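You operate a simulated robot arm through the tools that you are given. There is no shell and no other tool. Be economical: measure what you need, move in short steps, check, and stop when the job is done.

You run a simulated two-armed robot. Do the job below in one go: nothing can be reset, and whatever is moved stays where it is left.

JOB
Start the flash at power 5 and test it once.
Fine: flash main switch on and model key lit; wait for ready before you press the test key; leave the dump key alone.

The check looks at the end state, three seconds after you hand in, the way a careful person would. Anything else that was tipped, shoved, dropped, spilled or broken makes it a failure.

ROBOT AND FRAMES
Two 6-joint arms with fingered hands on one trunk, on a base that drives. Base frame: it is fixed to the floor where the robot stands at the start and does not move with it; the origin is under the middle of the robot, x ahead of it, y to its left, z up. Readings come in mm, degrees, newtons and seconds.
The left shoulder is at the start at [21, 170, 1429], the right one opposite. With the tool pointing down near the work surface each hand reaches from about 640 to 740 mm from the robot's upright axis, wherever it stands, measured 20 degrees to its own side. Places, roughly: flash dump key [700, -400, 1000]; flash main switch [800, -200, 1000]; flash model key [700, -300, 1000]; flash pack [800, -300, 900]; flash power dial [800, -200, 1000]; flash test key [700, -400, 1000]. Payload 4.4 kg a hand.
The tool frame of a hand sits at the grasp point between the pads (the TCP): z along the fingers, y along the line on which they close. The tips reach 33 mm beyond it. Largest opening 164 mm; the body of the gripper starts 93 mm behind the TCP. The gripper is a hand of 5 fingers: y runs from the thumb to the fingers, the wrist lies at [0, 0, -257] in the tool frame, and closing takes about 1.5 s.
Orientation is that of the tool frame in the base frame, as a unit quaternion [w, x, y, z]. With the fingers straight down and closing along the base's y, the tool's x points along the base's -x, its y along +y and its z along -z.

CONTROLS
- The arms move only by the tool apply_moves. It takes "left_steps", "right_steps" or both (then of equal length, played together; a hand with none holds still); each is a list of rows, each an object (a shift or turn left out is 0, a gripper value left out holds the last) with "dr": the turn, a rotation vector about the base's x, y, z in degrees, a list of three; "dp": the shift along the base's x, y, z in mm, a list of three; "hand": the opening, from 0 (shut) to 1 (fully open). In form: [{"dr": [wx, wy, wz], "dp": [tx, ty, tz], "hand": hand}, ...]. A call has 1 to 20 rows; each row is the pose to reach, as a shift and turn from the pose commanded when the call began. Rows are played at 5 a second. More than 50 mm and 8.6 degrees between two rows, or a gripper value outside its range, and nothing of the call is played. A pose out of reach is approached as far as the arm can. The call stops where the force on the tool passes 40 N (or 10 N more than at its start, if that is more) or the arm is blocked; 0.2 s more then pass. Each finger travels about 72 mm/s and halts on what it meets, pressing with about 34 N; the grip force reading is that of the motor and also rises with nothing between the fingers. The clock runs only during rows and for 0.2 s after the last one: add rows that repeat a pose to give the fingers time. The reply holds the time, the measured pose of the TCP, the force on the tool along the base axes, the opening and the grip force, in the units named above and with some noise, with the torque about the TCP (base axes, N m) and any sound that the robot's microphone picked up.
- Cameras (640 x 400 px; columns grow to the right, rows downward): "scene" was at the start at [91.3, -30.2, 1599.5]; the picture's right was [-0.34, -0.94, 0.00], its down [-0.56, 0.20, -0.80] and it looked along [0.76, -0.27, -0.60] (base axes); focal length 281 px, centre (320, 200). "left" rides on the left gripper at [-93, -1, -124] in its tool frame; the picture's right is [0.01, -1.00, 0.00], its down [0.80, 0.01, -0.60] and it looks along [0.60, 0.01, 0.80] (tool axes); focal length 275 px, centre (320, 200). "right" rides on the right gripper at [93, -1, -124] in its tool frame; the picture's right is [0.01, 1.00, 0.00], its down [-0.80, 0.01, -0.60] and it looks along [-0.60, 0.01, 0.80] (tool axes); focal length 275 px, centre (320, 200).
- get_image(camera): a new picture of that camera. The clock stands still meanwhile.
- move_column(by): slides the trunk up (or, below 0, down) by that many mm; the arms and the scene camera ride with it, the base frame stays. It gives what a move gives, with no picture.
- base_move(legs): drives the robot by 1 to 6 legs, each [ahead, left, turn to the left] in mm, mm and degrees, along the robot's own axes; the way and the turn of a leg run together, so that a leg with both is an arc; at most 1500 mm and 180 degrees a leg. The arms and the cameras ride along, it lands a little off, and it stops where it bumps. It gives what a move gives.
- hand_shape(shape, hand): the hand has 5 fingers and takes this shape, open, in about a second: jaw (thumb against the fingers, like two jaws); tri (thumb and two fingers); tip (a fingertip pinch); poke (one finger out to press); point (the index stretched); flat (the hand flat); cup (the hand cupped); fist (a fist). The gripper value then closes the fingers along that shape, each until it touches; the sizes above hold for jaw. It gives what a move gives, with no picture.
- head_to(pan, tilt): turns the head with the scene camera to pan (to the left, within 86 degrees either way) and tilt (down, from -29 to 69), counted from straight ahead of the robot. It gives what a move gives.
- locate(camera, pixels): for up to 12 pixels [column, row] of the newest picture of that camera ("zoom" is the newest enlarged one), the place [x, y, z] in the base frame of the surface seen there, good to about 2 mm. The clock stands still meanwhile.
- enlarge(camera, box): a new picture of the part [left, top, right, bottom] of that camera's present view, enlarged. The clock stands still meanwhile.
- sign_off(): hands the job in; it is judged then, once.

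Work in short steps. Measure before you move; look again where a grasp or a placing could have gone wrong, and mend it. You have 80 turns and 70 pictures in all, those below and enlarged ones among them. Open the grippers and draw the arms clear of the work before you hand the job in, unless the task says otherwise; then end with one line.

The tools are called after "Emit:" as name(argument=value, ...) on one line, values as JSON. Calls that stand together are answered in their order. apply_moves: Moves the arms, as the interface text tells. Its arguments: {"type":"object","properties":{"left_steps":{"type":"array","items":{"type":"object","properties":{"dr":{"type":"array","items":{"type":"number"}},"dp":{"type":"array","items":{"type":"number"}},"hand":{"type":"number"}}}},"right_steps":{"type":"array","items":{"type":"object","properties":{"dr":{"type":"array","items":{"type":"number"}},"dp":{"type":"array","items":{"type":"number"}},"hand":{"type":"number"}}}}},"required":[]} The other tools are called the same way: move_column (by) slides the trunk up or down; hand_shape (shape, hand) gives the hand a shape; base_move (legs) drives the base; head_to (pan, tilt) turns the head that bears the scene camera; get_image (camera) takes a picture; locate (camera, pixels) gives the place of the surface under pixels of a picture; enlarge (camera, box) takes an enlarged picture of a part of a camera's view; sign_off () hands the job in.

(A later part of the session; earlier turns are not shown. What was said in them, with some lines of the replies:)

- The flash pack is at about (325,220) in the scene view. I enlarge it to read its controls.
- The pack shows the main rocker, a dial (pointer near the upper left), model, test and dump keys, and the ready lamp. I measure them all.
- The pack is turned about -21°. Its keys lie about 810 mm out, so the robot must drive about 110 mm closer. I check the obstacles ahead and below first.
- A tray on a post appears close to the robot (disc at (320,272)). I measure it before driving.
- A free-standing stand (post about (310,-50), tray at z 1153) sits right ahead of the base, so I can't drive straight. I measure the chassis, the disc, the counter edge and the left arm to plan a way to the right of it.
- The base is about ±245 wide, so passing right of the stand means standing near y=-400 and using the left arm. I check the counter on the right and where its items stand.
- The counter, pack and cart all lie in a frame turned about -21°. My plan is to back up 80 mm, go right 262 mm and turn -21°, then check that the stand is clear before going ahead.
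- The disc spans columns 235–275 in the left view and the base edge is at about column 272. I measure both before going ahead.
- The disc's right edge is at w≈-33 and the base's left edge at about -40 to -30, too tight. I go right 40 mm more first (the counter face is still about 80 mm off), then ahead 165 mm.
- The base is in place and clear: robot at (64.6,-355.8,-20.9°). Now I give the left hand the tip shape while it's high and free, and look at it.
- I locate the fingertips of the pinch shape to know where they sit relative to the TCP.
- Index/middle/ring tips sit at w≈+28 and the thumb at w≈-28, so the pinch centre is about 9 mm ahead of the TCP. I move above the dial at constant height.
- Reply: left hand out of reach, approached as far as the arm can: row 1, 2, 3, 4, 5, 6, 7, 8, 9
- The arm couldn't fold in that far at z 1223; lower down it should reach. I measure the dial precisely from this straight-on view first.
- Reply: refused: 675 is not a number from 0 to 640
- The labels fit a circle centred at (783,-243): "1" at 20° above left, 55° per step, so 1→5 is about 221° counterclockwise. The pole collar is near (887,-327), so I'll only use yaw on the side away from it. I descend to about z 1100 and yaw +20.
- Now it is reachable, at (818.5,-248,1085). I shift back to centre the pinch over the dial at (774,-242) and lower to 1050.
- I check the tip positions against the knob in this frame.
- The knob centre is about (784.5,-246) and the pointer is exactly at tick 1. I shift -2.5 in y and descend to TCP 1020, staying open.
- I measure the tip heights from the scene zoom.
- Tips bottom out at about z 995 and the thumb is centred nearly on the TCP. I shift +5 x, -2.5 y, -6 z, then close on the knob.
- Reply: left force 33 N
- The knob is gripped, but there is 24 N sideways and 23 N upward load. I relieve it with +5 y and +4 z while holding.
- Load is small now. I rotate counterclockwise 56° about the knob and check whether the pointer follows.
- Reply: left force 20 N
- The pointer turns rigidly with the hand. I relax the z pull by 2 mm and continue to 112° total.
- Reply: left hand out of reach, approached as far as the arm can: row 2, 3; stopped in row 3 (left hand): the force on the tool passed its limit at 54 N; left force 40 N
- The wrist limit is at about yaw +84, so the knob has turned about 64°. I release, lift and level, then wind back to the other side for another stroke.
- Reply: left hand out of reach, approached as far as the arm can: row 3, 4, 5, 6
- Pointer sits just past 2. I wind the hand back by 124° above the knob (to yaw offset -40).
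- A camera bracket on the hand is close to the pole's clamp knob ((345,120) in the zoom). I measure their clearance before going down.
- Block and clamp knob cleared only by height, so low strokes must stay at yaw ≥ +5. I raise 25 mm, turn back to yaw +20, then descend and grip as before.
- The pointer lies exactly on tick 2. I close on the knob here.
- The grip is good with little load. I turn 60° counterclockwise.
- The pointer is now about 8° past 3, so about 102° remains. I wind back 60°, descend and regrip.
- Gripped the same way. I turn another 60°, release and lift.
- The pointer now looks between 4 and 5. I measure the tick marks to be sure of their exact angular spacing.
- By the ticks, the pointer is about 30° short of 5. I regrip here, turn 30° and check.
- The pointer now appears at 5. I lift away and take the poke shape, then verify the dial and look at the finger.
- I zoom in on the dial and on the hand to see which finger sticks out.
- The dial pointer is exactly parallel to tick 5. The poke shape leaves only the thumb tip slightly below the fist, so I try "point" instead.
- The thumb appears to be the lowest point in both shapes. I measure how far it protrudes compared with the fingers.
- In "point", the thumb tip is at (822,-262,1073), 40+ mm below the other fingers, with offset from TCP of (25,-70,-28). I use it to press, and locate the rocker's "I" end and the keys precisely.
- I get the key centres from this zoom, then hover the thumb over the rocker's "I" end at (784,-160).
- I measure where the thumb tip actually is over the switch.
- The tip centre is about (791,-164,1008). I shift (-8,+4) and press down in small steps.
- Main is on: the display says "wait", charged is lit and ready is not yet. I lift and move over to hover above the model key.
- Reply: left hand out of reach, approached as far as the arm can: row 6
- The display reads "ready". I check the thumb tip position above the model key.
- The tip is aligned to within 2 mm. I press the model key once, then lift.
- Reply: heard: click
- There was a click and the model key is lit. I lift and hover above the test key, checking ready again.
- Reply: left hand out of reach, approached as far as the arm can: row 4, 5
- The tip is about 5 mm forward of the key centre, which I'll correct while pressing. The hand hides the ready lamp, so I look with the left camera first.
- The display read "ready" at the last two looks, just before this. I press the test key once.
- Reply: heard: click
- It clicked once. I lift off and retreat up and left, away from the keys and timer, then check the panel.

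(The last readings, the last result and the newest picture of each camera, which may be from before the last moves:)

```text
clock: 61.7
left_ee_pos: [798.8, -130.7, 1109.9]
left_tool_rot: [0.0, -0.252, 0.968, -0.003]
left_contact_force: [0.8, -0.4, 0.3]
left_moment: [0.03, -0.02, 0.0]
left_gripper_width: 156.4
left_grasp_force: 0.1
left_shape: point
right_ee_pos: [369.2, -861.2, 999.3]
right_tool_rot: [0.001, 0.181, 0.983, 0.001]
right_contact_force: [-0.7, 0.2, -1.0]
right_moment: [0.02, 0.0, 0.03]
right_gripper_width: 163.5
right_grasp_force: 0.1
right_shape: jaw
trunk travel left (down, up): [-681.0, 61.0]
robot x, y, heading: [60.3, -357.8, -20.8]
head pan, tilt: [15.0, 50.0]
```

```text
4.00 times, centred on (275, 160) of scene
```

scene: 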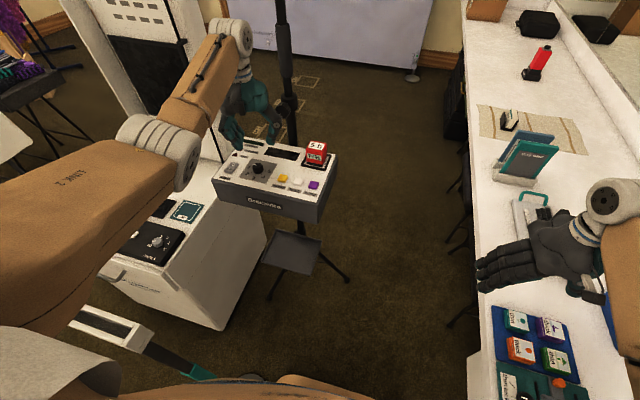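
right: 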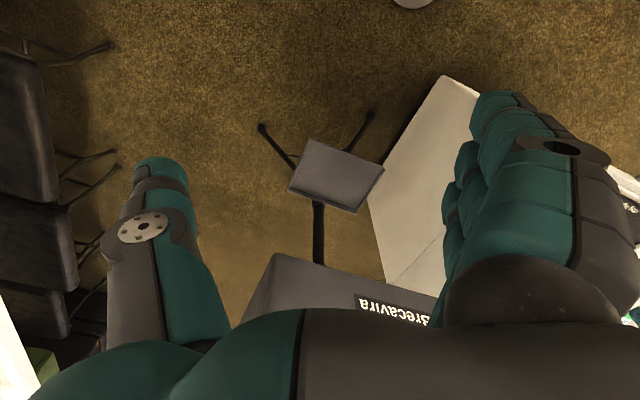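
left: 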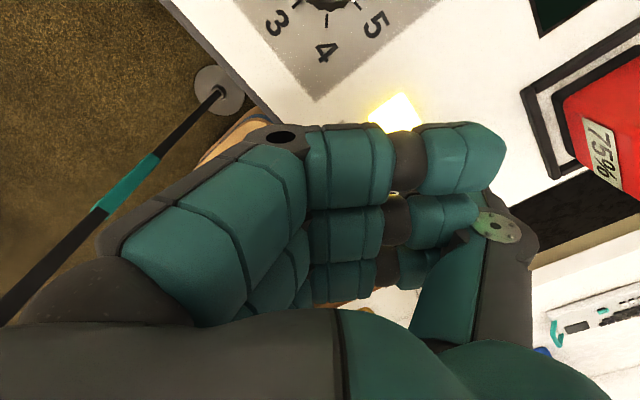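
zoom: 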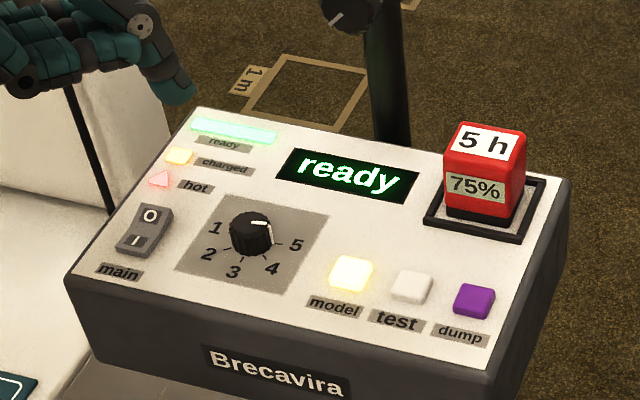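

The panel shows ready lit, main on, the dial at 5 and the model key lit, with test clicked once and dump untouched. I draw the left hand farther up and open it.

Emit:
apply_moves(left_steps=[{"dp": [5, 5, 40]}, {"dp": [15, 10, 80]}, {"dp": [20, 10, 110]}, {"dp": [20, 10, 110], "hand": 1}, {"dp": [20, 10, 110], "hand": 1}])

Emit:
hand_shape(hand="left", shape="jaw")

Emit:
get_image(camera="scene")

Emit:
enlarge(camera="scene", box=[205, 110, 345, 210])

```text
clock: 62.9
left_ee_pos: [826.8, -117.9, 1217.6]
left_tool_rot: [-0.001, -0.253, 0.967, -0.006]
left_contact_force: [0.1, -0.5, -0.3]
left_moment: [0.01, -0.02, 0.0]
left_gripper_width: 156.1
left_grasp_force: 0.0
left_shape: point
left hand out of reach, approached as far as the arm can: row 3, 4, 5
right_ee_pos: [369.4, -860.6, 999.6]
right_tool_rot: [0.001, 0.181, 0.984, 0.002]
right_contact_force: [-0.3, 1.1, 0.1]
right_moment: [0.0, 0.01, -0.01]
right_gripper_width: 164.0
right_grasp_force: 0.3
right_shape: jaw
trunk travel left (down, up): [-681.0, 61.0]
robot x, y, heading: [61.5, -355.9, -20.8]
head pan, tilt: [15.0, 50.0]
```

```text
clock: 63.8
left_ee_pos: [827.3, -118.2, 1216.6]
left_tool_rot: [-0.001, -0.252, 0.968, -0.005]
left_contact_force: [0.2, -0.1, -0.9]
left_moment: [0.02, 0.02, 0.02]
left_gripper_width: 164.0
left_grasp_force: 0.0
left_shape: jaw
right_ee_pos: [369.3, -860.3, 999.5]
right_tool_rot: [0.001, 0.181, 0.983, 0.001]
right_contact_force: [0.0, -0.1, -0.5]
right_moment: [0.0, 0.01, 0.02]
right_gripper_width: 163.9
right_grasp_force: 0.1
right_shape: jaw
trunk travel left (down, up): [-681.0, 61.0]
robot x, y, heading: [63.1, -358.6, -20.9]
head pan, tilt: [15.0, 50.0]
```

```text
12 pictures are left
```

scene: 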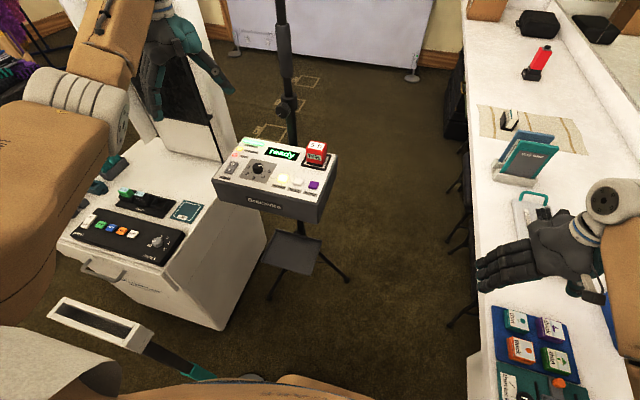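

```text
4.00 times, centred on (275, 160) of scene
```

zoom: 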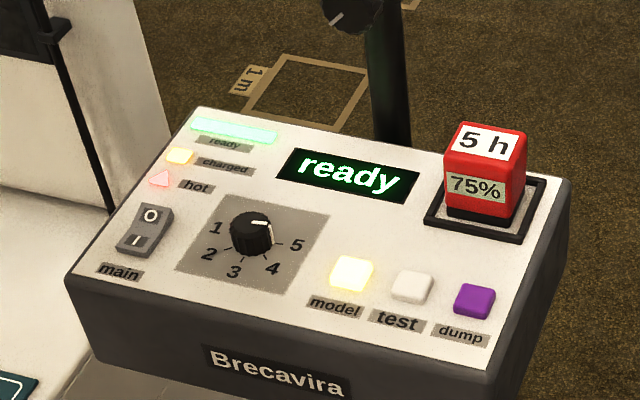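

Everything is in its end state, the arms are clear and nothing was disturbed, so I hand in.

Emit:
sign_off()

```text
The job is handed in.
```

The flash is on at power 5 with the model key lit. I pressed the test key once, after the display read "ready"; it clicked, though I didn't see the flash fire because the hand hid the display. The dump key was not touched.
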